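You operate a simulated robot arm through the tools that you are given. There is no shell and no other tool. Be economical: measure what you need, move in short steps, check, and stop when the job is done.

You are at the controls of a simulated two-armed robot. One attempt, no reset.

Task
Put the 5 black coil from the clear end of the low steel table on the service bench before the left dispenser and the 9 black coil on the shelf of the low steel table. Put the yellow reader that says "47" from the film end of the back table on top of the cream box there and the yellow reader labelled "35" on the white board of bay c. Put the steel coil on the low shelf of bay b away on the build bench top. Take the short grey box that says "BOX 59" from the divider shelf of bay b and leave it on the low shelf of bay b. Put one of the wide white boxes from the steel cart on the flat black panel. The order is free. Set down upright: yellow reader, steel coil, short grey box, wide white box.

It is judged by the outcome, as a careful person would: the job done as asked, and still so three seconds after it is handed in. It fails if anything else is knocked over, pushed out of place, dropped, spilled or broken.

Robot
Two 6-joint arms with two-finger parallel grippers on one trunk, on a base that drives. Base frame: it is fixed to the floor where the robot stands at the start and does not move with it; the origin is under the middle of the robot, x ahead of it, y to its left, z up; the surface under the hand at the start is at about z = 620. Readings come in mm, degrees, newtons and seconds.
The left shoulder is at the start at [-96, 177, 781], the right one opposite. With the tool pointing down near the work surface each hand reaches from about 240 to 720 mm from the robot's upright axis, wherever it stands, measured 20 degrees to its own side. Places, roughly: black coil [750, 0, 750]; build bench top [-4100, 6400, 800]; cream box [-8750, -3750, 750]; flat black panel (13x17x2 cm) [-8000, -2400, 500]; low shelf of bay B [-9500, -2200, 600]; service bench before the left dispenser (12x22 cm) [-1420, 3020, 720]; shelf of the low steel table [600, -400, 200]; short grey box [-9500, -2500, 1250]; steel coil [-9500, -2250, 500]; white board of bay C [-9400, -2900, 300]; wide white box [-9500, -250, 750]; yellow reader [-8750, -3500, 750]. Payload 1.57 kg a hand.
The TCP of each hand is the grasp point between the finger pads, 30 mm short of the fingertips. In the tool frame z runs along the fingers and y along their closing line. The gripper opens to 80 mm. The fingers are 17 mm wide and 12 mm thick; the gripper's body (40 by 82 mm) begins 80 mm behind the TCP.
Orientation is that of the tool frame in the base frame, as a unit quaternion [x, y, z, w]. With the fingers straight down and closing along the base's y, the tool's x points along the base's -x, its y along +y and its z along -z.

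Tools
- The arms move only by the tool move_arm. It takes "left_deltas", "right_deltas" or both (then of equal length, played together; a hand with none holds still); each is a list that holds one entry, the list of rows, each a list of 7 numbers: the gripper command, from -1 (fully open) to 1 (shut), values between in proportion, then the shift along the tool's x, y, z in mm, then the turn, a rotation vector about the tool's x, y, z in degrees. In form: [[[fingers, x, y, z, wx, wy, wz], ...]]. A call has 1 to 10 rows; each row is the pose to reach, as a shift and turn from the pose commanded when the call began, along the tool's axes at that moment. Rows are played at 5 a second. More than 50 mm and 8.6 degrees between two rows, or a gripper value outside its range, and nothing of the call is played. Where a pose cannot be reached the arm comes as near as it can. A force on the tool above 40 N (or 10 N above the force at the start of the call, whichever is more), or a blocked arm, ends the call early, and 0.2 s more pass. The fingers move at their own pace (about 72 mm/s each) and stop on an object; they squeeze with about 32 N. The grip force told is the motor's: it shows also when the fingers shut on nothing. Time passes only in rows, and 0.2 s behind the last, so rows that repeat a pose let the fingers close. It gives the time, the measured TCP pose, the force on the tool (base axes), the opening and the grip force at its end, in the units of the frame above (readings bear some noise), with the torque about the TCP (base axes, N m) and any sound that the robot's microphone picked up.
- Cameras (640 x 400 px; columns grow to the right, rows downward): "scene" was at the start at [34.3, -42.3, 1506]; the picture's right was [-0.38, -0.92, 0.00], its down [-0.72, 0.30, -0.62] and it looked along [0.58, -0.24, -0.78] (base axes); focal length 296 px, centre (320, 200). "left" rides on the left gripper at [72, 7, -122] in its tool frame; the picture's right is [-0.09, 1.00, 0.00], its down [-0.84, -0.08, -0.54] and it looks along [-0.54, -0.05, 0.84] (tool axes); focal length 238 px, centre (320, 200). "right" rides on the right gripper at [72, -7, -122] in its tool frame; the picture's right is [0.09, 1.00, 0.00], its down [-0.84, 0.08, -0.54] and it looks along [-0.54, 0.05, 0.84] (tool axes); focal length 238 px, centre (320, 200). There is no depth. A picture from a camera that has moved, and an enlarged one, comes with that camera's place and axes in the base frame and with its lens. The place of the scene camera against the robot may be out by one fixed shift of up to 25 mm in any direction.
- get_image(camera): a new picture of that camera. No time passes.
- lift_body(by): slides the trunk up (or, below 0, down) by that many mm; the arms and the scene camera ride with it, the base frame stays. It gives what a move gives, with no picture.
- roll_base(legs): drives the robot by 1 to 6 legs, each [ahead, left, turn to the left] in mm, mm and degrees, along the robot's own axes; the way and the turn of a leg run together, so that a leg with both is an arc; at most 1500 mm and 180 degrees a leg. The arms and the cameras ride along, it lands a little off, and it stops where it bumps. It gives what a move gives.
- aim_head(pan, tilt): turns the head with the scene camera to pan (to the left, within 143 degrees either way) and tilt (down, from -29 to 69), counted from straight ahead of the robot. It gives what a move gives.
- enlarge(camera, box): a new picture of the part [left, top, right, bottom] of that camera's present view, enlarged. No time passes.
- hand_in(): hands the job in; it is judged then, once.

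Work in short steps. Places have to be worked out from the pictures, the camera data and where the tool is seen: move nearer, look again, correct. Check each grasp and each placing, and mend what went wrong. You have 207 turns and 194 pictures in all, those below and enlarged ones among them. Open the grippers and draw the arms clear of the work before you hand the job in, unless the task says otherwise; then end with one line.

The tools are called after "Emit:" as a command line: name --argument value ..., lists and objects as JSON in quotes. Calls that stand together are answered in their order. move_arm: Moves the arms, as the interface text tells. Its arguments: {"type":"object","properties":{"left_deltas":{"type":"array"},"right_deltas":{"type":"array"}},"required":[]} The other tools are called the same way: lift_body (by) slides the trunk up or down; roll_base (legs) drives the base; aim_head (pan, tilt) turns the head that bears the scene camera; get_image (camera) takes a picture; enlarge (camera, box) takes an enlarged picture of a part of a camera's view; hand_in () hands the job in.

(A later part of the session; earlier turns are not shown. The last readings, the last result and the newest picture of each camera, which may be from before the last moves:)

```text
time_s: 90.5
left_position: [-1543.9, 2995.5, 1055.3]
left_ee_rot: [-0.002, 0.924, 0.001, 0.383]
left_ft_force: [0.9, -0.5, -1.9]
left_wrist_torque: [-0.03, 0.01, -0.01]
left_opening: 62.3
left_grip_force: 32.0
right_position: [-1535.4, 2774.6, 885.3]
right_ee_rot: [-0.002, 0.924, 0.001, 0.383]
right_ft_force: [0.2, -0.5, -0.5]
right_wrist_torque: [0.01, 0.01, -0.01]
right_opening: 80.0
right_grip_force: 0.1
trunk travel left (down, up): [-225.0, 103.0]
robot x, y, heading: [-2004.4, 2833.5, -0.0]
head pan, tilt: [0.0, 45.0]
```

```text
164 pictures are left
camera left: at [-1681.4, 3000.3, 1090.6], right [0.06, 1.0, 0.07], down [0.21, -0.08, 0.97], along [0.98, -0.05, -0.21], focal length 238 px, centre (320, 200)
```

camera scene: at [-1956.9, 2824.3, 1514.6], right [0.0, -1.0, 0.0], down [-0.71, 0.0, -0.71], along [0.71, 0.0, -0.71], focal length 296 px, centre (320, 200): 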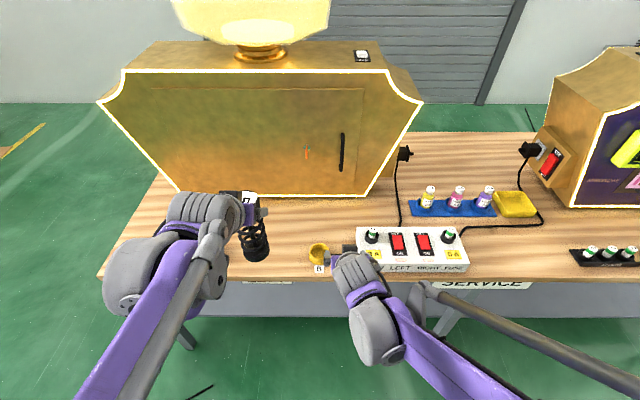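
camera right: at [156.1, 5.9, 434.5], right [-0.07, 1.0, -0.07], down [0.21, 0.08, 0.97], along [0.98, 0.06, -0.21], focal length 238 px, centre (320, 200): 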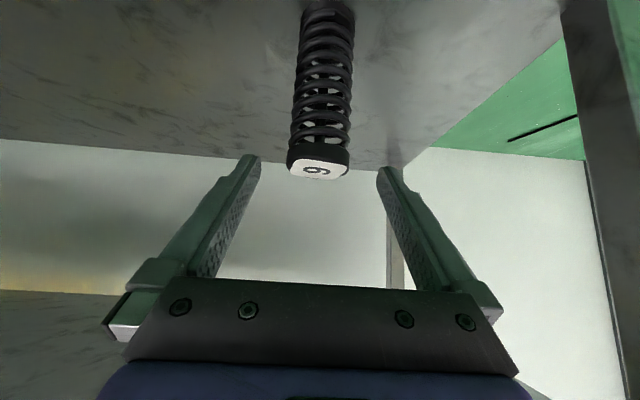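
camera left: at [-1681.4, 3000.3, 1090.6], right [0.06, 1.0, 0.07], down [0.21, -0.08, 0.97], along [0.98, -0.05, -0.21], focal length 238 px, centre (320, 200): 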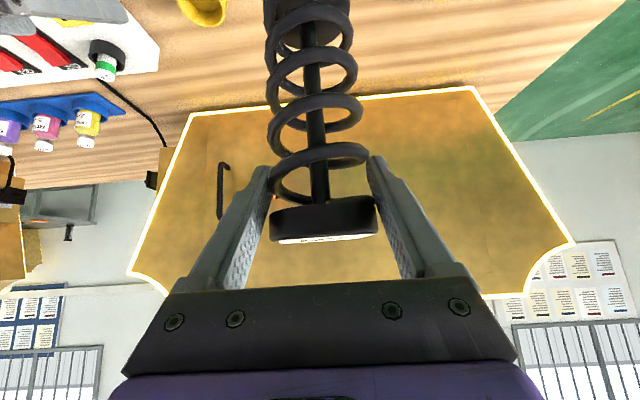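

Cup B is near (-1400, 2828) and A near (-1407, 3167), so y ≈ 2998 is midway. Extending and lowering to just above the bench.

Emit:
move_arm --left_deltas '[[[1, -15, 1, 30, 0, 0, 0], [1, -30, 2, 60, 0, 0, 0], [1, -20, 3, 100, 0, 0, 0], [1, 0, 4, 140, 0, 0, 0], [1, 18, 4, 176, 0, 0, 0], [1, 36, 4, 211, 0, 0, 0]]]'

Emit:
move_arm --left_deltas '[[[1, 2, 0, 2, 0, 0, 0], [1, 4, 0, 4, 0, 0, 0], [1, 6, 0, 6, 0, 0, 0], [1, 8, 0, 8, 0, 0, 0]]]'

Emit:
get_image --camera "left"

```text
time_s: 91.9
left_position: [-1422.9, 2997.8, 876.7]
left_ee_rot: [-0.002, 0.924, 0.001, 0.382]
left_ft_force: [0.0, 0.8, -1.9]
left_wrist_torque: [-0.02, -0.02, 0.02]
left_opening: 62.6
left_grip_force: 31.8
right_position: [-1533.2, 2776.2, 884.0]
right_ee_rot: [-0.002, 0.924, 0.001, 0.383]
right_ft_force: [0.5, -0.3, 0.3]
right_wrist_torque: [-0.02, 0.02, 0.01]
right_opening: 80.1
right_grip_force: 0.0
trunk travel left (down, up): [-225.0, 103.0]
robot x, y, heading: [-2004.7, 2838.0, -0.1]
head pan, tilt: [0.0, 45.0]
```

```text
time_s: 92.9
left_position: [-1421.5, 2998.3, 867.9]
left_ee_rot: [-0.001, 0.924, 0.0, 0.383]
left_ft_force: [-0.5, 0.3, -1.8]
left_wrist_torque: [0.0, 0.0, -0.03]
left_opening: 62.2
left_grip_force: 31.7
right_position: [-1535.0, 2773.8, 884.1]
right_ee_rot: [-0.002, 0.924, 0.001, 0.383]
right_ft_force: [-0.5, 0.9, 1.9]
right_wrist_torque: [-0.01, -0.04, 0.01]
right_opening: 80.0
right_grip_force: 0.1
trunk travel left (down, up): [-225.0, 103.0]
robot x, y, heading: [-2002.3, 2836.1, 0.1]
head pan, tilt: [0.0, 45.0]
```

```text
163 pictures are left
camera left: at [-1559.1, 3004.4, 903.4], right [0.06, 1.0, 0.07], down [0.21, -0.08, 0.97], along [0.98, -0.05, -0.21], focal length 238 px, centre (320, 200)
```

left: 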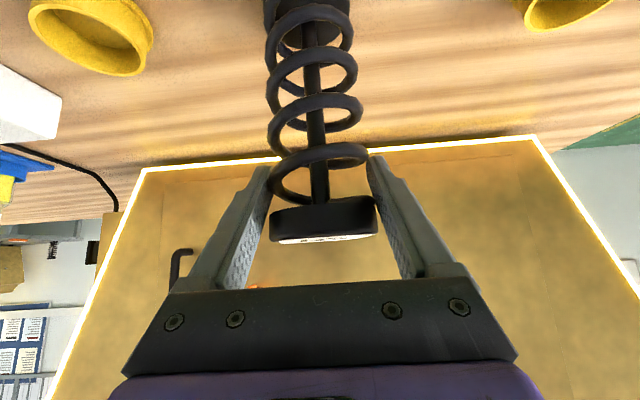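

No contact yet. Continuing down in small steps.

Emit:
move_arm --left_deltas '[[[1, 2, 0, 2, 0, 0, 0], [1, 4, 0, 4, 0, 0, 0], [1, 6, 0, 6, 0, 0, 0], [1, 8, 0, 8, 0, 0, 0]]]'

Emit:
move_arm --left_deltas '[[[1, 2, 0, 2, 0, 0, 0], [1, 3, 0, 3, 0, 0, 0], [1, 5, 0, 5, 0, 0, 0]]]'

```text
time_s: 93.9
left_position: [-1422.8, 2997.9, 859.3]
left_ee_rot: [-0.001, 0.923, 0.001, 0.384]
left_ft_force: [1.4, -1.5, 22.8]
left_wrist_torque: [0.04, -0.2, 0.04]
left_opening: 62.7
left_grip_force: 31.6
right_position: [-1534.6, 2774.6, 884.3]
right_ee_rot: [-0.002, 0.923, 0.001, 0.384]
right_ft_force: [-0.1, 0.1, 0.4]
right_wrist_torque: [0.02, 0.04, -0.03]
right_opening: 80.1
right_grip_force: 0.0
trunk travel left (down, up): [-225.0, 103.0]
robot x, y, heading: [-2004.6, 2837.2, 0.3]
head pan, tilt: [0.0, 45.0]
```

```text
time_s: 94.7
left_position: [-1422.5, 2997.8, 851.2]
left_ee_rot: [-0.001, 0.923, 0.001, 0.384]
left_ft_force: [0.3, -2.1, 24.0]
left_wrist_torque: [-0.1, -0.09, 0.0]
left_opening: 62.4
left_grip_force: 31.9
right_position: [-1536.2, 2774.2, 883.8]
right_ee_rot: [-0.001, 0.924, 0.0, 0.384]
right_ft_force: [0.1, -0.5, 0.5]
right_wrist_torque: [-0.01, 0.0, 0.01]
right_opening: 80.0
right_grip_force: 0.0
trunk travel left (down, up): [-225.0, 103.0]
robot x, y, heading: [-2003.5, 2837.5, 0.3]
head pan, tilt: [0.0, 45.0]
```

Contact at 24 N, so it's seated. Releasing and withdrawing along the tool axis.

Emit:
move_arm --left_deltas '[[[1, -3, 0, -3, 0, 0, 0], [-1, -3, 0, -3, 0, 0, 0], [-1, -3, 0, -3, 0, 0, 0], [-1, -3, 0, -3, 0, 0, 0], [-1, -3, 0, -30, 0, 0, 0], [-1, -3, 0, -60, 0, 0, 0], [-1, -3, 0, -100, 0, 0, 0], [-1, -3, 0, -140, 0, 0, 0], [-1, -3, 0, -180, 0, 0, 0]]]'

Emit:
get_image --camera "left"

Emit:
get_image --camera "scene"

```text
time_s: 96.7
left_position: [-1549.8, 2998.1, 978.0]
left_ee_rot: [-0.002, 0.924, 0.001, 0.383]
left_ft_force: [-1.1, -0.5, 0.9]
left_wrist_torque: [0.0, 0.01, -0.02]
left_opening: 80.2
left_grip_force: 0.2
right_position: [-1535.3, 2774.5, 884.0]
right_ee_rot: [-0.002, 0.924, 0.001, 0.383]
right_ft_force: [0.3, 0.0, 0.2]
right_wrist_torque: [0.02, -0.03, 0.01]
right_opening: 80.1
right_grip_force: 0.1
trunk travel left (down, up): [-225.0, 103.0]
robot x, y, heading: [-2002.4, 2838.3, 0.4]
head pan, tilt: [0.0, 45.0]
```

```text
162 pictures are left
camera left: at [-1686.1, 3003.5, 1014.5], right [0.06, 1.0, 0.07], down [0.21, -0.08, 0.97], along [0.98, -0.05, -0.21], focal length 238 px, centre (320, 200)
```

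left: 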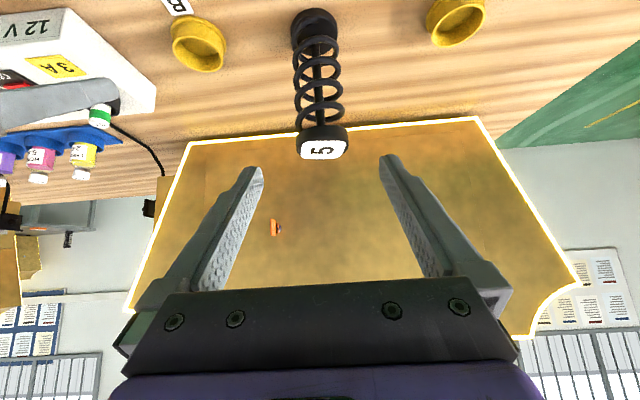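

```text
161 pictures are left
camera scene: at [-1958.7, 2824.6, 1514.7], right [0.0, -1.0, 0.0], down [-0.71, 0.0, -0.71], along [0.71, 0.0, -0.71], focal length 296 px, centre (320, 200)
```

scene: 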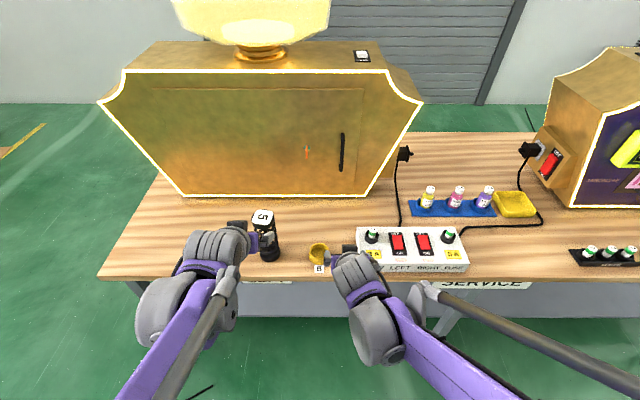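

Coil 5 stands between the cups. Next I'll head to the storage bays in the southwest. Backing off and looking west to plan the route.

Emit:
roll_base --legs '[[-300, 0, 0], [0, 0, 180]]'

Emit:
aim_head --pan 0 --tilt 15

Emit:
get_image --camera "scene"

Emit:
aim_head --pan 50 --tilt 15

Emit:
get_image --camera "scene"

```text
time_s: 106.3
left_position: [-2737.8, 2636.5, 978.5]
left_ee_rot: [0.923, 0.041, -0.381, 0.017]
left_ft_force: [1.0, 0.3, 0.9]
left_wrist_torque: [0.0, -0.02, 0.0]
left_opening: 80.0
left_grip_force: 0.2
right_position: [-2771.1, 2857.1, 884.4]
right_ee_rot: [0.923, 0.042, -0.382, 0.018]
right_ft_force: [-0.2, 0.2, -0.1]
right_wrist_torque: [0.01, -0.03, 0.0]
right_opening: 79.8
right_grip_force: 0.2
trunk travel left (down, up): [-225.0, 103.0]
robot x, y, heading: [-2298.5, 2832.7, -174.8]
head pan, tilt: [0.0, 45.0]
```

```text
time_s: 107.2
left_position: [-2737.4, 2635.3, 979.0]
left_ee_rot: [0.923, 0.042, -0.382, 0.018]
left_ft_force: [0.0, 0.7, 0.4]
left_wrist_torque: [0.0, 0.03, 0.01]
left_opening: 80.1
left_grip_force: 0.0
right_position: [-2770.4, 2857.1, 883.5]
right_ee_rot: [0.923, 0.041, -0.383, 0.017]
right_ft_force: [-0.4, 0.5, 0.1]
right_wrist_torque: [0.01, 0.01, 0.02]
right_opening: 80.1
right_grip_force: 0.0
trunk travel left (down, up): [-225.0, 103.0]
robot x, y, heading: [-2297.8, 2836.3, -175.0]
head pan, tilt: [0.0, 15.0]
```

```text
160 pictures are left
camera scene: at [-2347.6, 2817.1, 1561.4], right [-0.09, 1.0, 0.0], down [0.26, 0.02, -0.97], along [-0.96, -0.09, -0.26], focal length 296 px, centre (320, 200)
```

scene: 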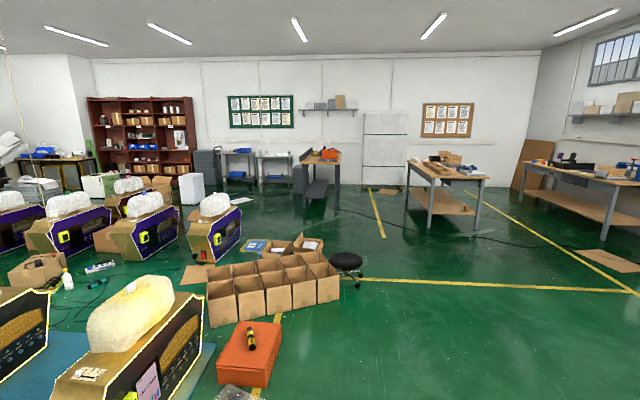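

```text
time_s: 108.4
left_position: [-2738.5, 2635.0, 977.6]
left_ee_rot: [0.923, 0.042, -0.382, 0.017]
left_ft_force: [1.5, -0.3, 0.1]
left_wrist_torque: [0.03, -0.02, -0.03]
left_opening: 80.1
left_grip_force: 0.1
right_position: [-2770.3, 2857.2, 883.5]
right_ee_rot: [0.923, 0.042, -0.382, 0.017]
right_ft_force: [0.9, 0.2, -0.9]
right_wrist_torque: [0.0, -0.01, 0.06]
right_opening: 79.8
right_grip_force: 0.1
trunk travel left (down, up): [-225.0, 103.0]
robot x, y, heading: [-2298.3, 2831.1, -174.8]
head pan, tilt: [50.0, 15.0]
```

```text
159 pictures are left
camera scene: at [-2307.9, 2748.9, 1561.5], right [-0.82, 0.57, 0.0], down [0.15, 0.21, -0.97], along [-0.55, -0.79, -0.26], focal length 296 px, centre (320, 200)
```

scene: 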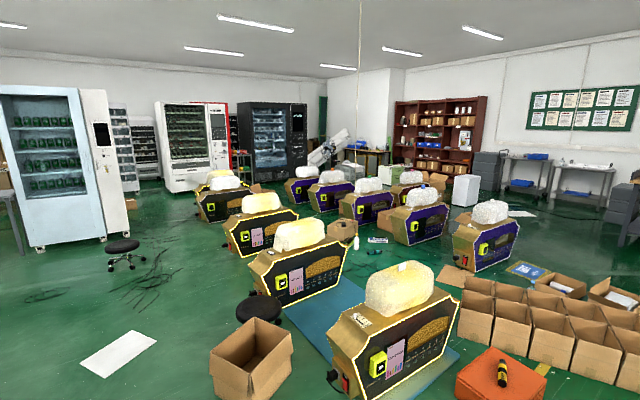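

The dispensers and boxes fill the centre, so I'll go around the north: west along y ≈ 3400, then south along x ≈ -6700.

Emit:
roll_base --legs '[[0, -580, -5.2], [1200, 0, 0], [1200, 0, 0], [1200, 0, 0]]'

Emit:
aim_head --pan 25 --tilt 25

Emit:
get_image --camera "scene"

```text
time_s: 130.8
left_position: [-6340.5, 3274.2, 979.5]
left_ee_rot: [0.924, 0.0, -0.383, 0.001]
left_ft_force: [0.5, -0.3, -0.3]
left_wrist_torque: [0.0, 0.0, 0.0]
left_opening: 79.9
left_grip_force: 0.1
right_position: [-6354.1, 3497.4, 883.9]
right_ee_rot: [0.923, 0.0, -0.384, 0.0]
right_ft_force: [0.5, 0.6, 0.7]
right_wrist_torque: [0.04, 0.02, -0.04]
right_opening: 79.9
right_grip_force: 0.1
trunk travel left (down, up): [-225.0, 103.0]
robot x, y, heading: [-5886.8, 3435.1, -180.0]
head pan, tilt: [50.0, 15.0]
```

```text
time_s: 131.7
left_position: [-6342.3, 3274.5, 979.3]
left_ee_rot: [0.924, -0.001, -0.383, 0.0]
left_ft_force: [-0.6, 0.0, 0.5]
left_wrist_torque: [0.01, 0.04, 0.0]
left_opening: 80.0
left_grip_force: 0.0
right_position: [-6353.8, 3497.7, 883.3]
right_ee_rot: [0.924, 0.0, -0.383, 0.001]
right_ft_force: [0.1, 0.4, 0.1]
right_wrist_torque: [-0.01, -0.02, 0.04]
right_opening: 80.2
right_grip_force: 0.0
trunk travel left (down, up): [-225.0, 103.0]
robot x, y, heading: [-5884.0, 3429.2, -180.1]
head pan, tilt: [25.0, 25.0]
```

```text
158 pictures are left
camera scene: at [-5925.3, 3381.2, 1545.3], right [-0.42, 0.91, 0.0], down [0.38, 0.18, -0.91], along [-0.82, -0.38, -0.42], focal length 296 px, centre (320, 200)
```

scene: 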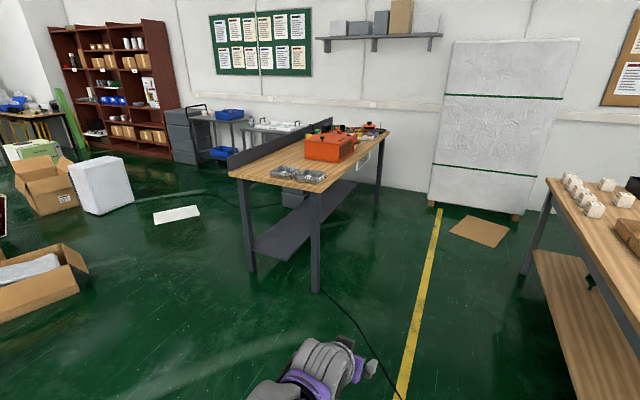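

I can see the dark bench (front legs at x ≈ -7460, y 2030–2630) and an open box whose corner is at about (-6730, 1030). I'll turn south and pass between them.

Emit:
roll_base --legs '[[700, 500, 0], [0, 0, 70], [1450, 0, 0]]'

Emit:
aim_head --pan -20 --tilt 25

Emit:
get_image --camera "scene"

```text
time_s: 146.3
left_position: [-7135.3, 1132.9, 977.9]
left_ee_rot: [0.765, 0.518, -0.317, 0.215]
left_ft_force: [0.2, 0.2, -0.6]
left_wrist_torque: [-0.02, -0.02, -0.01]
left_opening: 80.0
left_grip_force: 0.0
right_position: [-7348.1, 1204.1, 884.6]
right_ee_rot: [0.766, 0.517, -0.317, 0.214]
right_ft_force: [-0.3, -0.1, -0.6]
right_wrist_torque: [0.0, 0.0, 0.03]
right_opening: 80.1
right_grip_force: 0.0
trunk travel left (down, up): [-225.0, 103.0]
robot x, y, heading: [-7110.5, 1616.0, -111.8]
head pan, tilt: [25.0, 25.0]
```

```text
time_s: 147.4
left_position: [-7134.5, 1132.7, 978.3]
left_ee_rot: [0.766, 0.517, -0.317, 0.214]
left_ft_force: [0.2, -0.7, -0.2]
left_wrist_torque: [0.0, 0.01, 0.01]
left_opening: 80.0
left_grip_force: 0.2
right_position: [-7346.7, 1205.6, 883.8]
right_ee_rot: [0.766, 0.517, -0.317, 0.214]
right_ft_force: [0.5, 0.8, 0.1]
right_wrist_torque: [-0.01, 0.01, 0.01]
right_opening: 80.0
right_grip_force: 0.1
trunk travel left (down, up): [-225.0, 103.0]
robot x, y, heading: [-7110.2, 1616.0, -112.1]
head pan, tilt: [-20.0, 25.0]
```

```text
157 pictures are left
camera scene: at [-7154.7, 1569.7, 1545.2], right [-0.74, 0.67, 0.0], down [0.28, 0.31, -0.91], along [-0.6, -0.68, -0.42], focal length 296 px, centre (320, 200)
```

scene: 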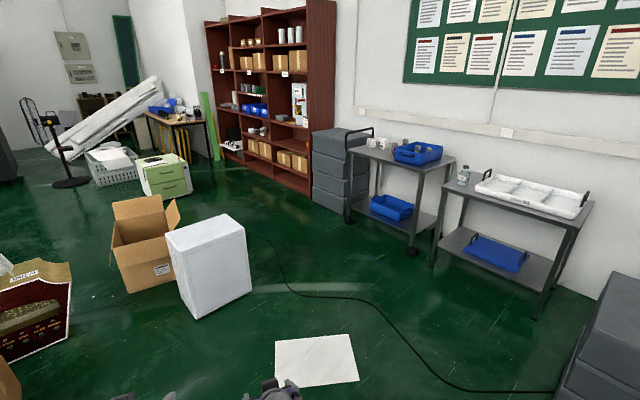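

The route is clear: west past the paper, then south between the carts and the white cube. The black panel seems to be on the green drawer cabinet, and the left cart carries the white boxes.

Emit:
roll_base --legs '[[860, -1151, 0], [0, 0, 22], [1400, -200, 0], [0, 0, -90]]'

Emit:
aim_head --pan 0 --tilt 35

Emit:
get_image --camera "scene"

Emit:
aim_head --pan 60 --tilt 20

Emit:
get_image --camera "scene"

```text
time_s: 169.3
left_position: [-9164.4, -271.1, 978.6]
left_ee_rot: [0.924, 0.011, -0.382, 0.004]
left_ft_force: [-0.4, -0.2, -0.6]
left_wrist_torque: [0.0, 0.0, 0.02]
left_opening: 80.1
left_grip_force: 0.1
right_position: [-9182.3, -48.1, 884.2]
right_ee_rot: [0.924, 0.011, -0.381, 0.004]
right_ft_force: [-1.2, 0.9, 0.2]
right_wrist_torque: [0.02, 0.01, 0.0]
right_opening: 80.0
right_grip_force: 0.0
trunk travel left (down, up): [-225.0, 103.0]
robot x, y, heading: [-8711.4, -103.8, -178.4]
head pan, tilt: [-20.0, 25.0]
```

```text
time_s: 170.2
left_position: [-9165.3, -271.2, 978.1]
left_ee_rot: [0.924, 0.011, -0.382, 0.005]
left_ft_force: [0.2, 0.3, 0.4]
left_wrist_torque: [0.0, 0.02, -0.04]
left_opening: 80.0
left_grip_force: 0.1
right_position: [-9181.5, -48.9, 882.7]
right_ee_rot: [0.924, 0.011, -0.382, 0.004]
right_ft_force: [0.2, 0.6, -1.1]
right_wrist_torque: [0.0, 0.01, 0.0]
right_opening: 80.0
right_grip_force: 0.1
trunk travel left (down, up): [-225.0, 103.0]
robot x, y, heading: [-8713.9, -100.8, -178.7]
head pan, tilt: [0.0, 35.0]
```

```text
156 pictures are left
camera scene: at [-8756.9, -115.8, 1529.5], right [-0.02, 1.0, 0.0], down [0.57, 0.01, -0.82], along [-0.82, -0.02, -0.57], focal length 296 px, centre (320, 200)
```

scene: 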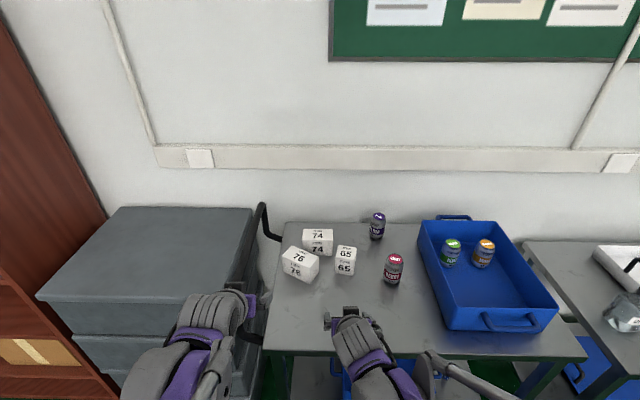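

```text
time_s: 171.4
left_position: [-9165.3, -270.5, 979.1]
left_ee_rot: [0.924, 0.011, -0.383, 0.005]
left_ft_force: [0.3, -0.1, 0.4]
left_wrist_torque: [0.03, -0.01, -0.04]
left_opening: 80.0
left_grip_force: 0.0
right_position: [-9181.8, -49.3, 884.6]
right_ee_rot: [0.923, 0.011, -0.384, 0.004]
right_ft_force: [-0.7, 0.2, -0.7]
right_wrist_torque: [-0.02, 0.02, 0.02]
right_opening: 80.0
right_grip_force: 0.1
trunk travel left (down, up): [-225.0, 103.0]
robot x, y, heading: [-8714.7, -97.7, -178.7]
head pan, tilt: [60.0, 20.0]
```

```text
155 pictures are left
camera scene: at [-8713.6, -195.5, 1553.3], right [-0.88, 0.48, 0.0], down [0.16, 0.3, -0.94], along [-0.45, -0.82, -0.34], focal length 296 px, centre (320, 200)
```

scene: 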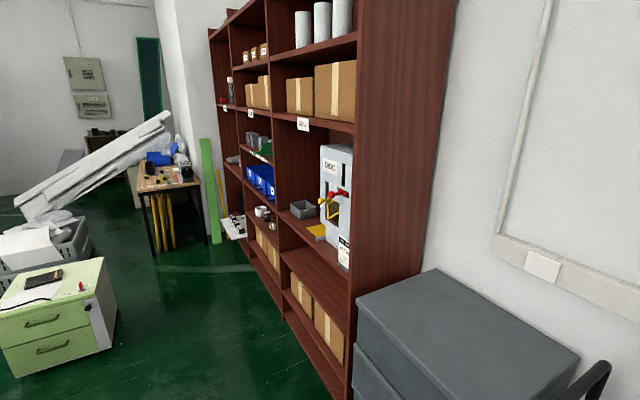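

Boxes 74 and 76 are the wide ones on the cart. Taking close views with the hand cameras.

Emit:
get_image --camera "left"

Emit:
get_image --camera "right"

```text
154 pictures are left
camera left: at [-9027.4, -274.8, 1014.0], right [-0.04, -1.0, 0.07], down [-0.21, 0.07, 0.97], along [-0.98, 0.03, -0.21], focal length 238 px, centre (320, 200)
```

left: 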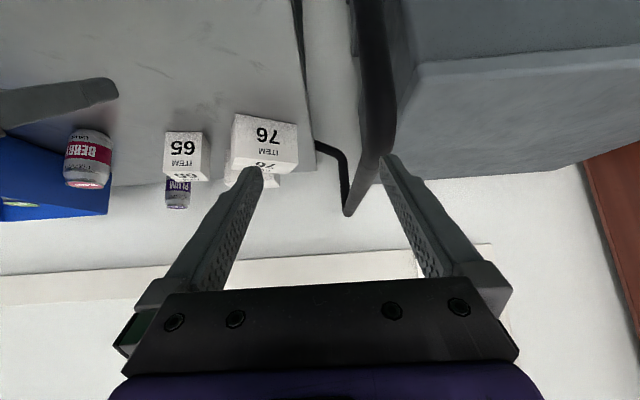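

```text
153 pictures are left
camera right: at [-9044.6, -37.5, 918.8], right [0.09, -0.99, -0.07], down [-0.21, -0.08, 0.97], along [-0.97, -0.07, -0.21], focal length 238 px, centre (320, 200)
```

right: 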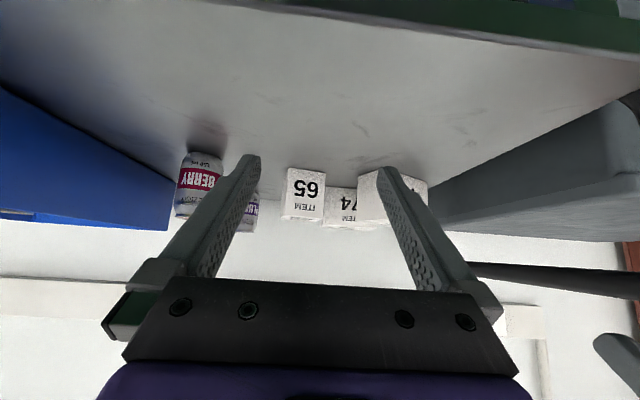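

Triangulation puts the cart top at z ≈ 800 and box 76's front face from about (-9350, -144) to (-9393, -233). I'll move the left hand above it, pointing down, to see orientation and depth.

Emit:
move_arm --left_deltas '[[[-1, -22, -13, 17, 0, 7.5, 0], [-1, -44, -27, 34, 0, 15, 0], [-1, -66, -40, 50, 0, 22.5, 0], [-1, -88, -54, 67, 0, 30, 0], [-1, -110, -68, 84, 0, 37.5, 0], [-1, -132, -81, 101, 0, 45, 0]]]'

Emit:
get_image --camera "left"

```text
time_s: 172.8
left_position: [-9318.5, -195.4, 995.4]
left_ee_rot: [1.0, 0.012, 0.002, 0.0]
left_ft_force: [0.2, 0.6, 0.1]
left_wrist_torque: [-0.01, -0.01, 0.05]
left_opening: 80.1
left_grip_force: 0.0
left hand out of reach, approached as far as the arm can: row 6
right_position: [-9182.7, -47.8, 883.3]
right_ee_rot: [0.924, 0.011, -0.382, 0.004]
right_ft_force: [-0.3, 0.2, 0.3]
right_wrist_torque: [-0.02, -0.02, 0.03]
right_opening: 80.0
right_grip_force: 0.0
trunk travel left (down, up): [-225.0, 103.0]
robot x, y, heading: [-8714.7, -103.7, -178.8]
head pan, tilt: [60.0, 20.0]
```

```text
152 pictures are left
camera left: at [-9247.6, -200.4, 1118.0], right [-0.07, -1.0, 0.0], down [-0.84, 0.06, 0.54], along [-0.54, 0.04, -0.84], focal length 238 px, centre (320, 200)
```

left: 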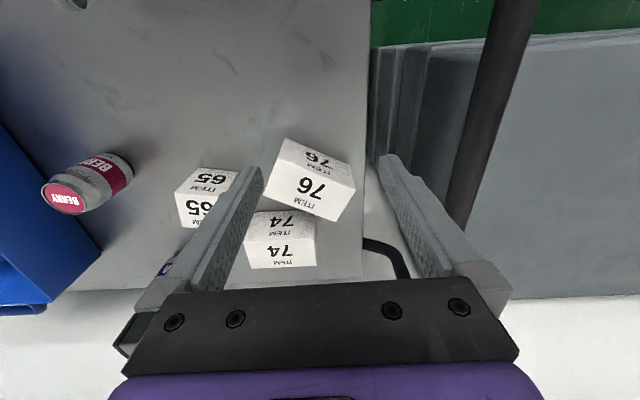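

Box 76 measures about 99 × 60 × 66 mm, centre about (-9398, -177), turned ~26°, with enough gap behind it for a finger. I'll raise the right hand out of the way and roll forward 130 mm.

Emit:
move_arm --right_deltas '[[[-1, -20, 0, -35, 0, 0, 0], [-1, -35, 0, -75, 0, 0, 0], [-1, -43, 0, -110, 0, 0, 0], [-1, -43, 0, -130, 0, 0, 0]]]'

Emit:
roll_base --legs '[[135, 0, -1.3]]'

```text
time_s: 173.8
left_position: [-9318.4, -196.7, 996.2]
left_ee_rot: [1.0, 0.011, 0.0, 0.0]
left_ft_force: [-0.4, 0.2, 0.0]
left_wrist_torque: [0.01, 0.0, -0.03]
left_opening: 80.0
left_grip_force: 0.0
right_position: [-9121.5, -46.5, 1005.6]
right_ee_rot: [0.924, 0.011, -0.383, 0.005]
right_ft_force: [1.2, -0.2, -0.3]
right_wrist_torque: [-0.01, 0.02, -0.02]
right_opening: 80.0
right_grip_force: 0.0
trunk travel left (down, up): [-225.0, 103.0]
robot x, y, heading: [-8710.9, -102.6, -178.6]
head pan, tilt: [60.0, 20.0]
```

```text
time_s: 175.2
left_position: [-9455.6, -182.3, 994.6]
left_ee_rot: [1.0, 0.0, 0.001, 0.0]
left_ft_force: [0.1, -0.2, -0.3]
left_wrist_torque: [-0.02, -0.01, 0.01]
left_opening: 80.0
left_grip_force: 0.0
right_position: [-9253.7, -37.9, 1006.1]
right_ee_rot: [0.924, 0.0, -0.382, 0.0]
right_ft_force: [0.4, -0.8, -0.2]
right_wrist_torque: [-0.01, -0.02, -0.02]
right_opening: 80.2
right_grip_force: 0.0
trunk travel left (down, up): [-225.0, 103.0]
robot x, y, heading: [-8849.8, -103.4, 180.1]
head pan, tilt: [60.0, 20.0]
```

Rotating the left gripper 64° to match box 76 and moving above it.

Emit:
move_arm --left_deltas '[[[-1, 8, -1, 0, 0, 0, -8], [-1, 16, -1, 0, 0, 0, -16], [-1, 24, -2, 10, 0, 0, -24], [-1, 32, -3, 20, 0, 0, -32], [-1, 40, -3, 30, 0, 0, -40], [-1, 48, -4, 40, 0, 0, -48], [-1, 54, -5, 50, 0, 0, -56], [-1, 58, -5, 60, 0, 0, -64]]]'

Emit:
get_image --camera "left"

```text
time_s: 177.0
left_position: [-9397.4, -177.0, 935.6]
left_ee_rot: [0.848, 0.531, 0.0, -0.001]
left_ft_force: [-0.5, 1.3, -0.4]
left_wrist_torque: [-0.02, -0.03, 0.0]
left_opening: 80.0
left_grip_force: 0.1
right_position: [-9253.8, -38.7, 1005.9]
right_ee_rot: [0.924, 0.001, -0.383, 0.001]
right_ft_force: [0.1, 0.5, 0.1]
right_wrist_torque: [0.0, 0.04, 0.0]
right_opening: 80.0
right_grip_force: 0.1
trunk travel left (down, up): [-225.0, 103.0]
robot x, y, heading: [-8851.0, -104.4, 180.1]
head pan, tilt: [60.0, 20.0]
```

```text
151 pictures are left
camera left: at [-9360.1, -115.6, 1056.8], right [0.86, -0.52, 0.0], down [-0.43, -0.72, 0.54], along [-0.28, -0.46, -0.84], focal length 238 px, centre (320, 200)
```

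left: 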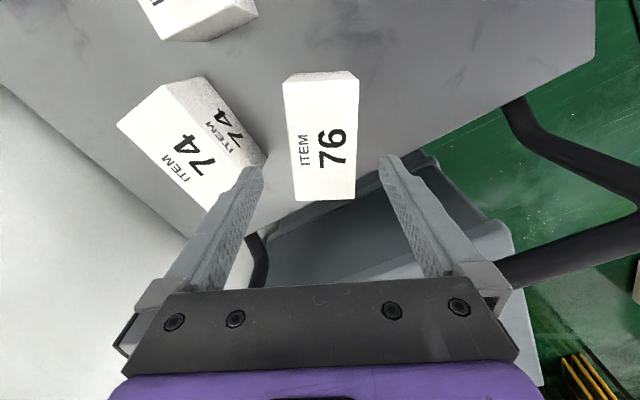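

The gripper is well aligned with box 76. Descending and gripping.

Emit:
move_arm --left_deltas '[[[-0.85, 3, 1, 25, 0, 0, 0], [-0.85, 3, 1, 50, 0, 0, 0], [-0.85, 3, 1, 75, 0, 0, 0], [-0.85, 3, 1, 97, 0, 0, 0], [1, 3, 1, 97, 0, 0, 0], [1, 3, 1, 97, 0, 0, 0], [1, 3, 1, 97, 0, 0, 0]]]'

Emit:
move_arm --left_deltas '[[[1, 0, 0, -30, 0, 0, 0], [1, 0, 0, -70, 0, 0, 0], [1, 0, 0, -110, 0, 0, 0], [1, 0, 0, -150, 0, 0, 0]]]'

Emit:
get_image --camera "left"

```text
time_s: 178.6
left_position: [-9395.4, -173.7, 838.8]
left_ee_rot: [0.848, 0.53, 0.0, 0.0]
left_ft_force: [0.1, -0.3, -0.4]
left_wrist_torque: [0.0, 0.01, 0.0]
left_opening: 54.8
left_grip_force: 32.1
right_position: [-9254.2, -37.0, 1005.0]
right_ee_rot: [0.924, 0.001, -0.382, 0.001]
right_ft_force: [-1.0, -0.1, -0.3]
right_wrist_torque: [0.01, -0.02, -0.03]
right_opening: 80.2
right_grip_force: 0.0
trunk travel left (down, up): [-225.0, 103.0]
robot x, y, heading: [-8848.3, -101.4, 180.0]
head pan, tilt: [60.0, 20.0]
```

```text
time_s: 179.6
left_position: [-9394.3, -174.4, 994.4]
left_ee_rot: [0.848, 0.53, 0.0, 0.0]
left_ft_force: [0.8, -0.1, -0.6]
left_wrist_torque: [0.0, 0.01, 0.0]
left_opening: 54.8
left_grip_force: 32.0
right_position: [-9253.7, -36.6, 1005.1]
right_ee_rot: [0.924, 0.001, -0.383, 0.0]
right_ft_force: [-0.2, -0.7, 0.2]
right_wrist_torque: [0.01, 0.03, 0.02]
right_opening: 80.1
right_grip_force: 0.0
trunk travel left (down, up): [-225.0, 103.0]
robot x, y, heading: [-8843.4, -103.3, 179.9]
head pan, tilt: [60.0, 20.0]
```

```text
150 pictures are left
camera left: at [-9357.2, -113.3, 1115.6], right [0.85, -0.52, 0.0], down [-0.44, -0.72, 0.54], along [-0.28, -0.46, -0.84], focal length 238 px, centre (320, 200)
```

left: 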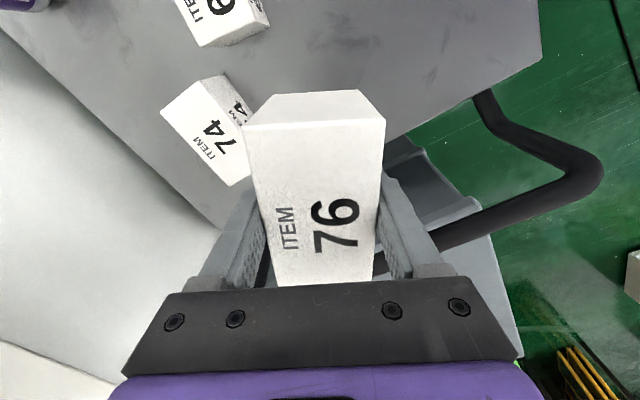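

Box 76 is held. I'll back away, then go south to the area beside the green cabinet.

Emit:
roll_base --legs '[[-330, 0, 0], [0, 0, 90], [1000, -80, 0]]'

Emit:
aim_head --pan 15 --tilt 25

Emit:
get_image --camera "scene"

```text
time_s: 190.2
left_position: [-8530.4, -1623.4, 993.2]
left_ee_rot: [0.227, 0.974, 0.0, 0.0]
left_ft_force: [0.7, -0.8, -2.3]
left_wrist_torque: [-0.02, 0.0, -0.02]
left_opening: 54.4
left_grip_force: 31.9
right_position: [-8667.8, -1484.0, 1004.5]
right_ee_rot: [0.655, 0.651, -0.272, 0.27]
right_ft_force: [-0.4, 0.8, -0.7]
right_wrist_torque: [0.0, 0.01, -0.02]
right_opening: 80.1
right_grip_force: 0.1
trunk travel left (down, up): [-225.0, 103.0]
robot x, y, heading: [-8602.7, -1075.7, -90.5]
head pan, tilt: [60.0, 20.0]
```

```text
time_s: 191.3
left_position: [-8531.4, -1623.7, 993.9]
left_ee_rot: [0.227, 0.974, 0.001, 0.0]
left_ft_force: [0.4, 0.7, -0.7]
left_wrist_torque: [0.03, 0.0, 0.0]
left_opening: 54.7
left_grip_force: 31.9
right_position: [-8669.0, -1482.9, 1005.9]
right_ee_rot: [0.655, 0.652, -0.272, 0.27]
right_ft_force: [-0.1, 1.1, 0.2]
right_wrist_torque: [-0.03, 0.0, 0.01]
right_opening: 79.8
right_grip_force: 0.0
trunk travel left (down, up): [-225.0, 103.0]
robot x, y, heading: [-8599.3, -1074.0, -90.3]
head pan, tilt: [15.0, 25.0]
```

```text
149 pictures are left
camera scene: at [-8572.3, -1137.9, 1545.2], right [-0.97, -0.26, 0.0], down [-0.11, 0.41, -0.91], along [0.23, -0.88, -0.42], focal length 296 px, centre (320, 200)
```

scene: 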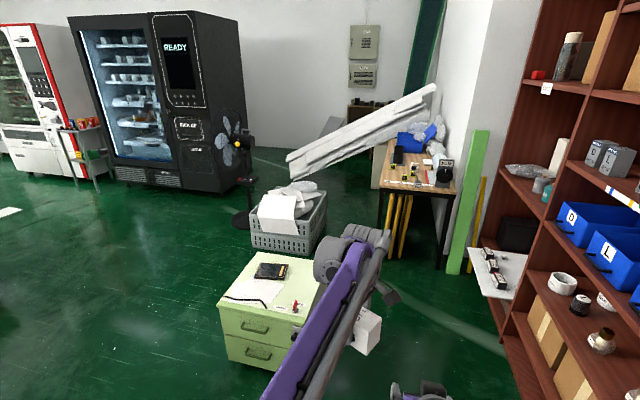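

The panel is on the green cabinet at about (-7970, -2347). I'll turn to face east here in free space, then slide south beside the cabinet.

Emit:
roll_base --legs '[[0, 0, 90.4], [20, -1320, 0]]'

Emit:
aim_head --pan 5 --tilt 50

Emit:
get_image --camera "scene"

Emit:
get_image --camera "left"

```text
time_s: 206.6
left_position: [-8075.1, -2313.7, 993.2]
left_ee_rot: [-0.514, 0.858, 0.0, 0.0]
left_ft_force: [1.0, -0.1, -1.8]
left_wrist_torque: [0.0, 0.02, 0.01]
left_opening: 54.6
left_grip_force: 32.1
right_position: [-8220.4, -2444.9, 1006.3]
right_ee_rot: [0.018, 0.924, -0.008, 0.382]
right_ft_force: [0.0, 0.0, 0.2]
right_wrist_torque: [-0.01, -0.03, 0.01]
right_opening: 80.1
right_grip_force: 0.1
trunk travel left (down, up): [-225.0, 103.0]
robot x, y, heading: [-8623.9, -2367.1, -2.3]
head pan, tilt: [15.0, 25.0]
```

```text
time_s: 207.5
left_position: [-8074.0, -2313.7, 993.9]
left_ee_rot: [-0.514, 0.858, 0.0, 0.0]
left_ft_force: [0.0, -0.6, -0.9]
left_wrist_torque: [-0.02, -0.02, -0.03]
left_opening: 54.6
left_grip_force: 32.1
right_position: [-8220.5, -2444.9, 1004.8]
right_ee_rot: [0.018, 0.924, -0.008, 0.383]
right_ft_force: [0.2, 0.0, 0.3]
right_wrist_torque: [-0.01, 0.0, 0.01]
right_opening: 80.0
right_grip_force: 0.0
trunk travel left (down, up): [-225.0, 103.0]
robot x, y, heading: [-8626.0, -2364.1, -2.1]
head pan, tilt: [5.0, 50.0]
```

```text
148 pictures are left
camera scene: at [-8583.6, -2372.1, 1507.8], right [0.05, -1.0, 0.0], down [-0.76, -0.04, -0.64], along [0.64, 0.03, -0.77], focal length 296 px, centre (320, 200)
```

scene: 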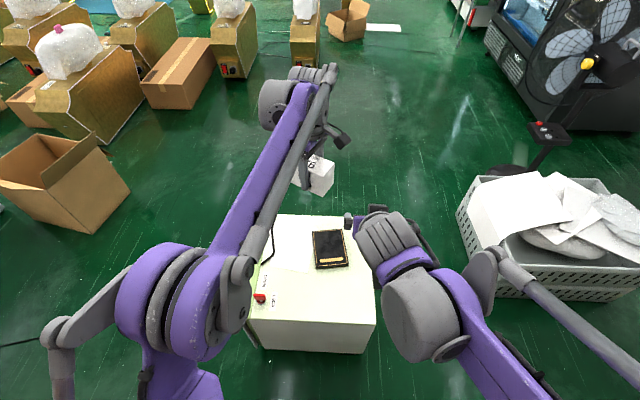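

```text
147 pictures are left
camera left: at [-8114.1, -2374.6, 1115.1], right [-0.83, 0.55, 0.0], down [0.46, 0.7, 0.54], along [0.3, 0.45, -0.84], focal length 238 px, centre (320, 200)
```

left: 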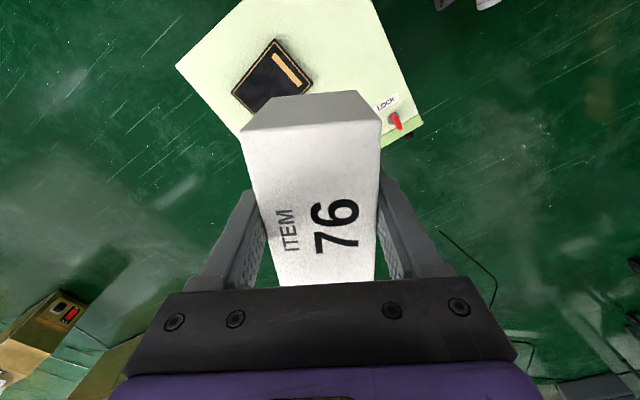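

Both views agree on the panel: centre (-7989, -2384), z ≈ 500. I'll shift the base right for the left arm, lower the trunk, and turn the box to line up with the panel.

Emit:
roll_base --legs '[[25, -140, 2.1]]'

Emit:
lift_body --by -150

Emit:
move_arm --left_deltas '[[[1, 0, 0, 0, 0, 0, 8], [1, 0, 0, 0, 0, 0, 16], [1, 0, 0, 0, 0, 0, 24], [1, 0, 0, 0, 0, 0, 32], [1, 0, 0, 0, 0, 0, 40], [1, 0, 0, 0, 0, 0, 48], [1, 0, 0, 0, 0, 0, 56], [1, 0, 0, 0, 0, 0, 63.5]]]'

Emit:
get_image --camera "left"

```text
time_s: 209.4
left_position: [-8054.7, -2433.3, 993.1]
left_ee_rot: [-0.531, 0.847, 0.0, 0.001]
left_ft_force: [-0.2, 0.0, -1.0]
left_wrist_torque: [-0.01, -0.02, 0.02]
left_opening: 54.6
left_grip_force: 32.1
right_position: [-8194.7, -2569.8, 1006.2]
right_ee_rot: [-0.001, 0.923, 0.0, 0.384]
right_ft_force: [0.4, -0.6, 0.4]
right_wrist_torque: [-0.02, 0.01, 0.01]
right_opening: 80.0
right_grip_force: 0.0
trunk travel left (down, up): [-225.0, 103.0]
robot x, y, heading: [-8602.3, -2505.4, 0.0]
head pan, tilt: [5.0, 50.0]
```

```text
time_s: 211.2
left_position: [-8054.9, -2433.0, 842.9]
left_ee_rot: [-0.53, 0.848, -0.001, 0.0]
left_ft_force: [-0.2, 0.4, -0.9]
left_wrist_torque: [0.0, 0.03, -0.02]
left_opening: 54.6
left_grip_force: 31.9
right_position: [-8196.1, -2569.6, 855.5]
right_ee_rot: [-0.001, 0.924, 0.001, 0.382]
right_ft_force: [0.5, 0.1, 0.2]
right_wrist_torque: [-0.02, 0.03, 0.0]
right_opening: 80.3
right_grip_force: 0.0
trunk travel left (down, up): [-75.0, 253.0]
robot x, y, heading: [-8604.8, -2506.3, 0.1]
head pan, tilt: [5.0, 50.0]
```

```text
time_s: 212.9
left_position: [-8054.9, -2431.5, 843.8]
left_ee_rot: [-0.003, 1.0, -0.001, 0.0]
left_ft_force: [-0.4, 0.2, -0.8]
left_wrist_torque: [-0.01, -0.02, 0.01]
left_opening: 54.5
left_grip_force: 32.2
right_position: [-8195.4, -2570.3, 854.9]
right_ee_rot: [-0.001, 0.924, 0.0, 0.382]
right_ft_force: [-0.4, 0.0, -0.7]
right_wrist_torque: [0.0, 0.0, 0.02]
right_opening: 80.0
right_grip_force: 0.0
trunk travel left (down, up): [-75.0, 253.0]
robot x, y, heading: [-8602.3, -2504.8, 0.1]
head pan, tilt: [5.0, 50.0]
```

```text
146 pictures are left
camera left: at [-8126.9, -2426.0, 965.5], right [0.08, 1.0, 0.0], down [0.84, -0.07, 0.54], along [0.54, -0.05, -0.84], focal length 238 px, centre (320, 200)
```

left: 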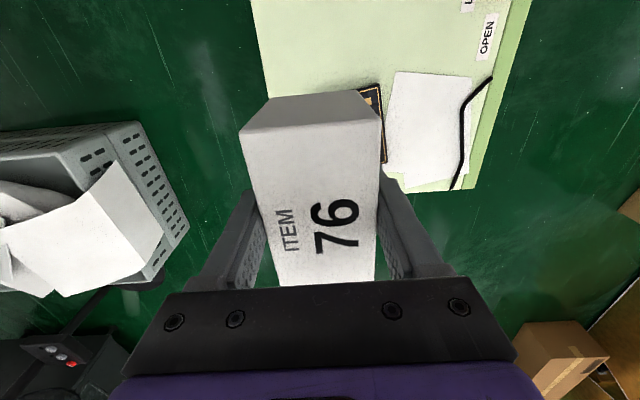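

Moving over the panel and down to box-bottom z ≈ 560, then checking.

Emit:
move_arm --left_deltas '[[[1, -33, 24, 0, 0, 0, 0], [1, -66, 48, 0, 0, 0, 0], [1, -66, 48, 48, 0, 0, 0], [1, -66, 48, 96, 0, 0, 0], [1, -66, 48, 144, 0, 0, 0], [1, -66, 48, 192, 0, 0, 0], [1, -66, 48, 240, 0, 0, 0]]]'

Emit:
get_image --camera "scene"

Emit:
get_image --camera "left"

```text
time_s: 214.6
left_position: [-7990.7, -2382.6, 606.2]
left_ee_rot: [-0.006, 1.0, 0.0, 0.0]
left_ft_force: [-0.4, 0.3, -2.2]
left_wrist_torque: [-0.01, 0.0, 0.0]
left_opening: 54.7
left_grip_force: 31.9
right_position: [-8195.7, -2569.0, 855.2]
right_ee_rot: [-0.001, 0.924, 0.0, 0.383]
right_ft_force: [0.9, 0.9, -0.7]
right_wrist_torque: [-0.01, -0.02, -0.02]
right_opening: 79.7
right_grip_force: 0.0
trunk travel left (down, up): [-75.0, 253.0]
robot x, y, heading: [-8601.1, -2507.7, -0.0]
head pan, tilt: [5.0, 50.0]
```

```text
145 pictures are left
camera scene: at [-8532.6, -2510.8, 1353.5], right [0.09, -1.0, 0.0], down [-0.76, -0.07, -0.64], along [0.64, 0.06, -0.77], focal length 296 px, centre (320, 200)
```

scene: 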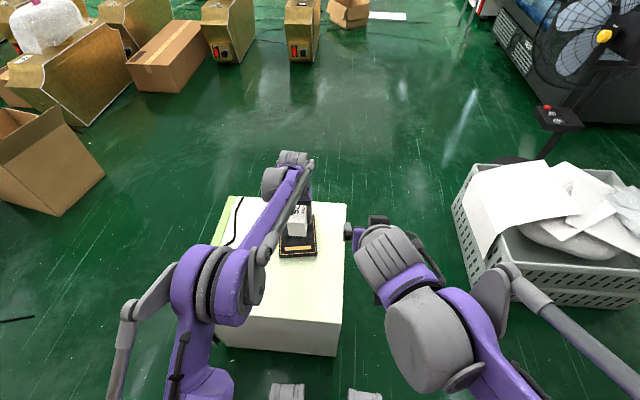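

```text
144 pictures are left
camera left: at [-8063.2, -2376.6, 727.2], right [0.08, 1.0, 0.0], down [0.84, -0.07, 0.54], along [0.54, -0.04, -0.84], focal length 238 px, centre (320, 200)
```

left: 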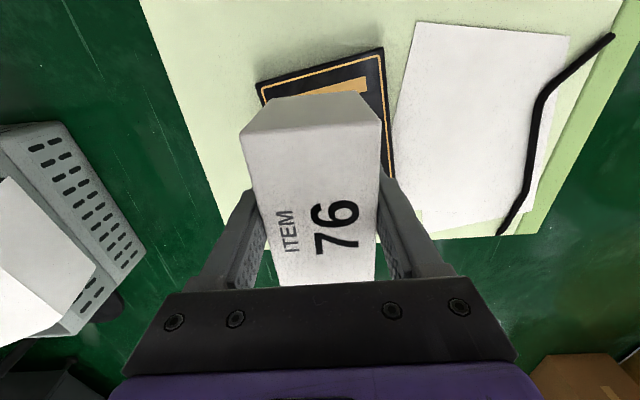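

The panel top is nearer z ≈ 460, turned ~9°, with centre about (-7970, -2377). Correcting by +20 mm in x, rotating 8°, and lowering.

Emit:
move_arm --left_deltas '[[[1, -10, 3, 0, 0, 0, -4], [1, -20, 6, 0, 0, 0, -8], [1, -20, 6, 40, 0, 0, -8], [1, -20, 6, 75, 0, 0, -8], [1, -20, 6, 80, 0, 0, -8], [1, -20, 6, 85, 0, 0, -8]]]'

Emit:
get_image --camera "left"

```text
time_s: 215.9
left_position: [-7970.5, -2375.6, 518.2]
left_ee_rot: [-0.075, 0.997, -0.001, 0.0]
left_ft_force: [-0.1, 0.3, -1.7]
left_wrist_torque: [-0.02, -0.01, 0.03]
left_opening: 54.5
left_grip_force: 32.2
right_position: [-8195.0, -2569.2, 855.0]
right_ee_rot: [-0.001, 0.924, 0.0, 0.382]
right_ft_force: [1.4, 0.3, -0.3]
right_wrist_torque: [0.02, 0.02, -0.01]
right_opening: 80.1
right_grip_force: 0.1
trunk travel left (down, up): [-75.0, 253.0]
robot x, y, heading: [-8606.7, -2503.7, 0.0]
head pan, tilt: [5.0, 50.0]
```

```text
143 pictures are left
camera left: at [-8042.3, -2380.1, 639.7], right [-0.06, 1.0, 0.0], down [0.84, 0.05, 0.54], along [0.54, 0.03, -0.84], focal length 238 px, centre (320, 200)
```

left: 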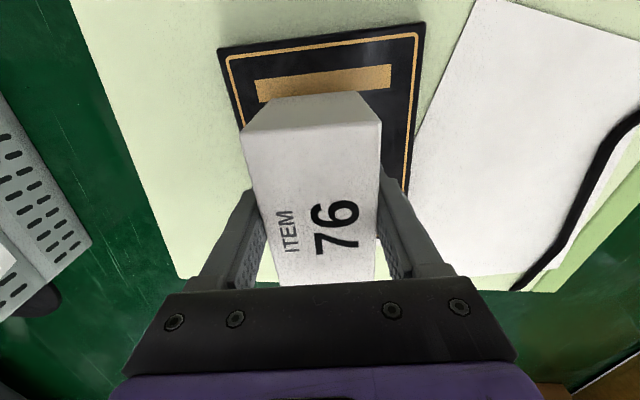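

Aligned over the panel. Lowering slowly to contact.

Emit:
move_arm --left_deltas '[[[1, -4, 2, 5, 0, 0, 0], [1, -4, 2, 9, 0, 0, 0], [1, -4, 2, 12, 0, 0, 0], [1, -4, 2, 15, 0, 0, 0], [1, -4, 2, 18, 0, 0, 0]]]'

Emit:
move_arm --left_deltas '[[[1, 0, 0, 2, 0, 0, 0], [1, 0, 0, 4, 0, 0, 0], [1, 0, 0, 6, 0, 0, 0]]]'

```text
time_s: 217.2
left_position: [-7966.4, -2374.5, 503.0]
left_ee_rot: [-0.075, 0.997, 0.001, 0.001]
left_ft_force: [3.6, 5.4, 28.3]
left_wrist_torque: [0.01, -0.02, 0.01]
left_opening: 55.0
left_grip_force: 31.9
right_position: [-8196.8, -2570.0, 856.1]
right_ee_rot: [0.0, 0.924, 0.001, 0.383]
right_ft_force: [0.6, -0.6, -0.3]
right_wrist_torque: [0.0, 0.02, 0.0]
right_opening: 80.2
right_grip_force: 0.0
trunk travel left (down, up): [-75.0, 253.0]
robot x, y, heading: [-8605.1, -2503.7, 0.2]
head pan, tilt: [5.0, 50.0]
```

```text
time_s: 217.6
left_position: [-7967.0, -2374.2, 500.6]
left_ee_rot: [-0.075, 0.997, 0.0, 0.001]
left_ft_force: [-5.2, 1.3, 21.2]
left_wrist_torque: [-0.05, -0.39, 0.04]
left_opening: 54.7
left_grip_force: 31.8
right_position: [-8197.7, -2569.2, 856.1]
right_ee_rot: [-0.001, 0.924, 0.0, 0.383]
right_ft_force: [0.4, 0.3, 1.1]
right_wrist_torque: [-0.01, 0.01, -0.02]
right_opening: 80.0
right_grip_force: 0.0
trunk travel left (down, up): [-75.0, 253.0]
robot x, y, heading: [-8604.7, -2503.5, -0.0]
head pan, tilt: [5.0, 50.0]
stopped in row 2 (left hand): the force on the tool passed its limit at 42 N (the readings are from after the stop); the commanded pose is now the measured one
```

Contact confirmed. Opening and lifting straight up.

Emit:
move_arm --left_deltas '[[[1, 0, 0, -1, 0, 0, 0], [-0.6, 0, 0, -1, 0, 0, 0], [-0.9, 0, 0, -1, 0, 0, 0], [-0.9, 0, 0, -1, 0, 0, 0], [-0.9, 0, 0, -40, 0, 0, 0], [-0.9, 0, 0, -85, 0, 0, 0], [-0.9, 0, 0, -130, 0, 0, 0], [-0.9, 0, 0, -175, 0, 0, 0], [-0.9, 0, 0, -220, 0, 0, 0]]]'

Emit:
get_image --camera "left"

```text
time_s: 219.6
left_position: [-7965.5, -2372.3, 720.2]
left_ee_rot: [-0.075, 0.997, 0.001, -0.001]
left_ft_force: [0.0, 0.1, 1.0]
left_wrist_torque: [0.01, -0.02, 0.01]
left_opening: 76.0
left_grip_force: 0.1
right_position: [-8196.2, -2568.6, 855.3]
right_ee_rot: [-0.001, 0.924, 0.001, 0.383]
right_ft_force: [0.0, 0.7, -0.7]
right_wrist_torque: [0.02, 0.03, 0.01]
right_opening: 79.9
right_grip_force: 0.1
trunk travel left (down, up): [-75.0, 253.0]
robot x, y, heading: [-8605.8, -2505.0, 0.3]
head pan, tilt: [5.0, 50.0]
```

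```text
142 pictures are left
camera left: at [-8036.5, -2377.2, 842.3], right [-0.06, 1.0, 0.0], down [0.84, 0.05, 0.54], along [0.54, 0.03, -0.84], focal length 238 px, centre (320, 200)
```

left: 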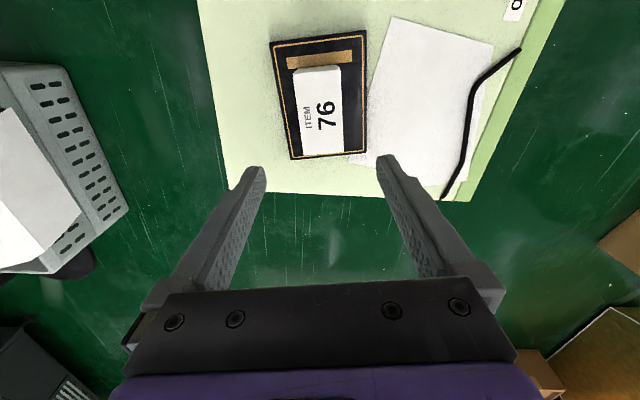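

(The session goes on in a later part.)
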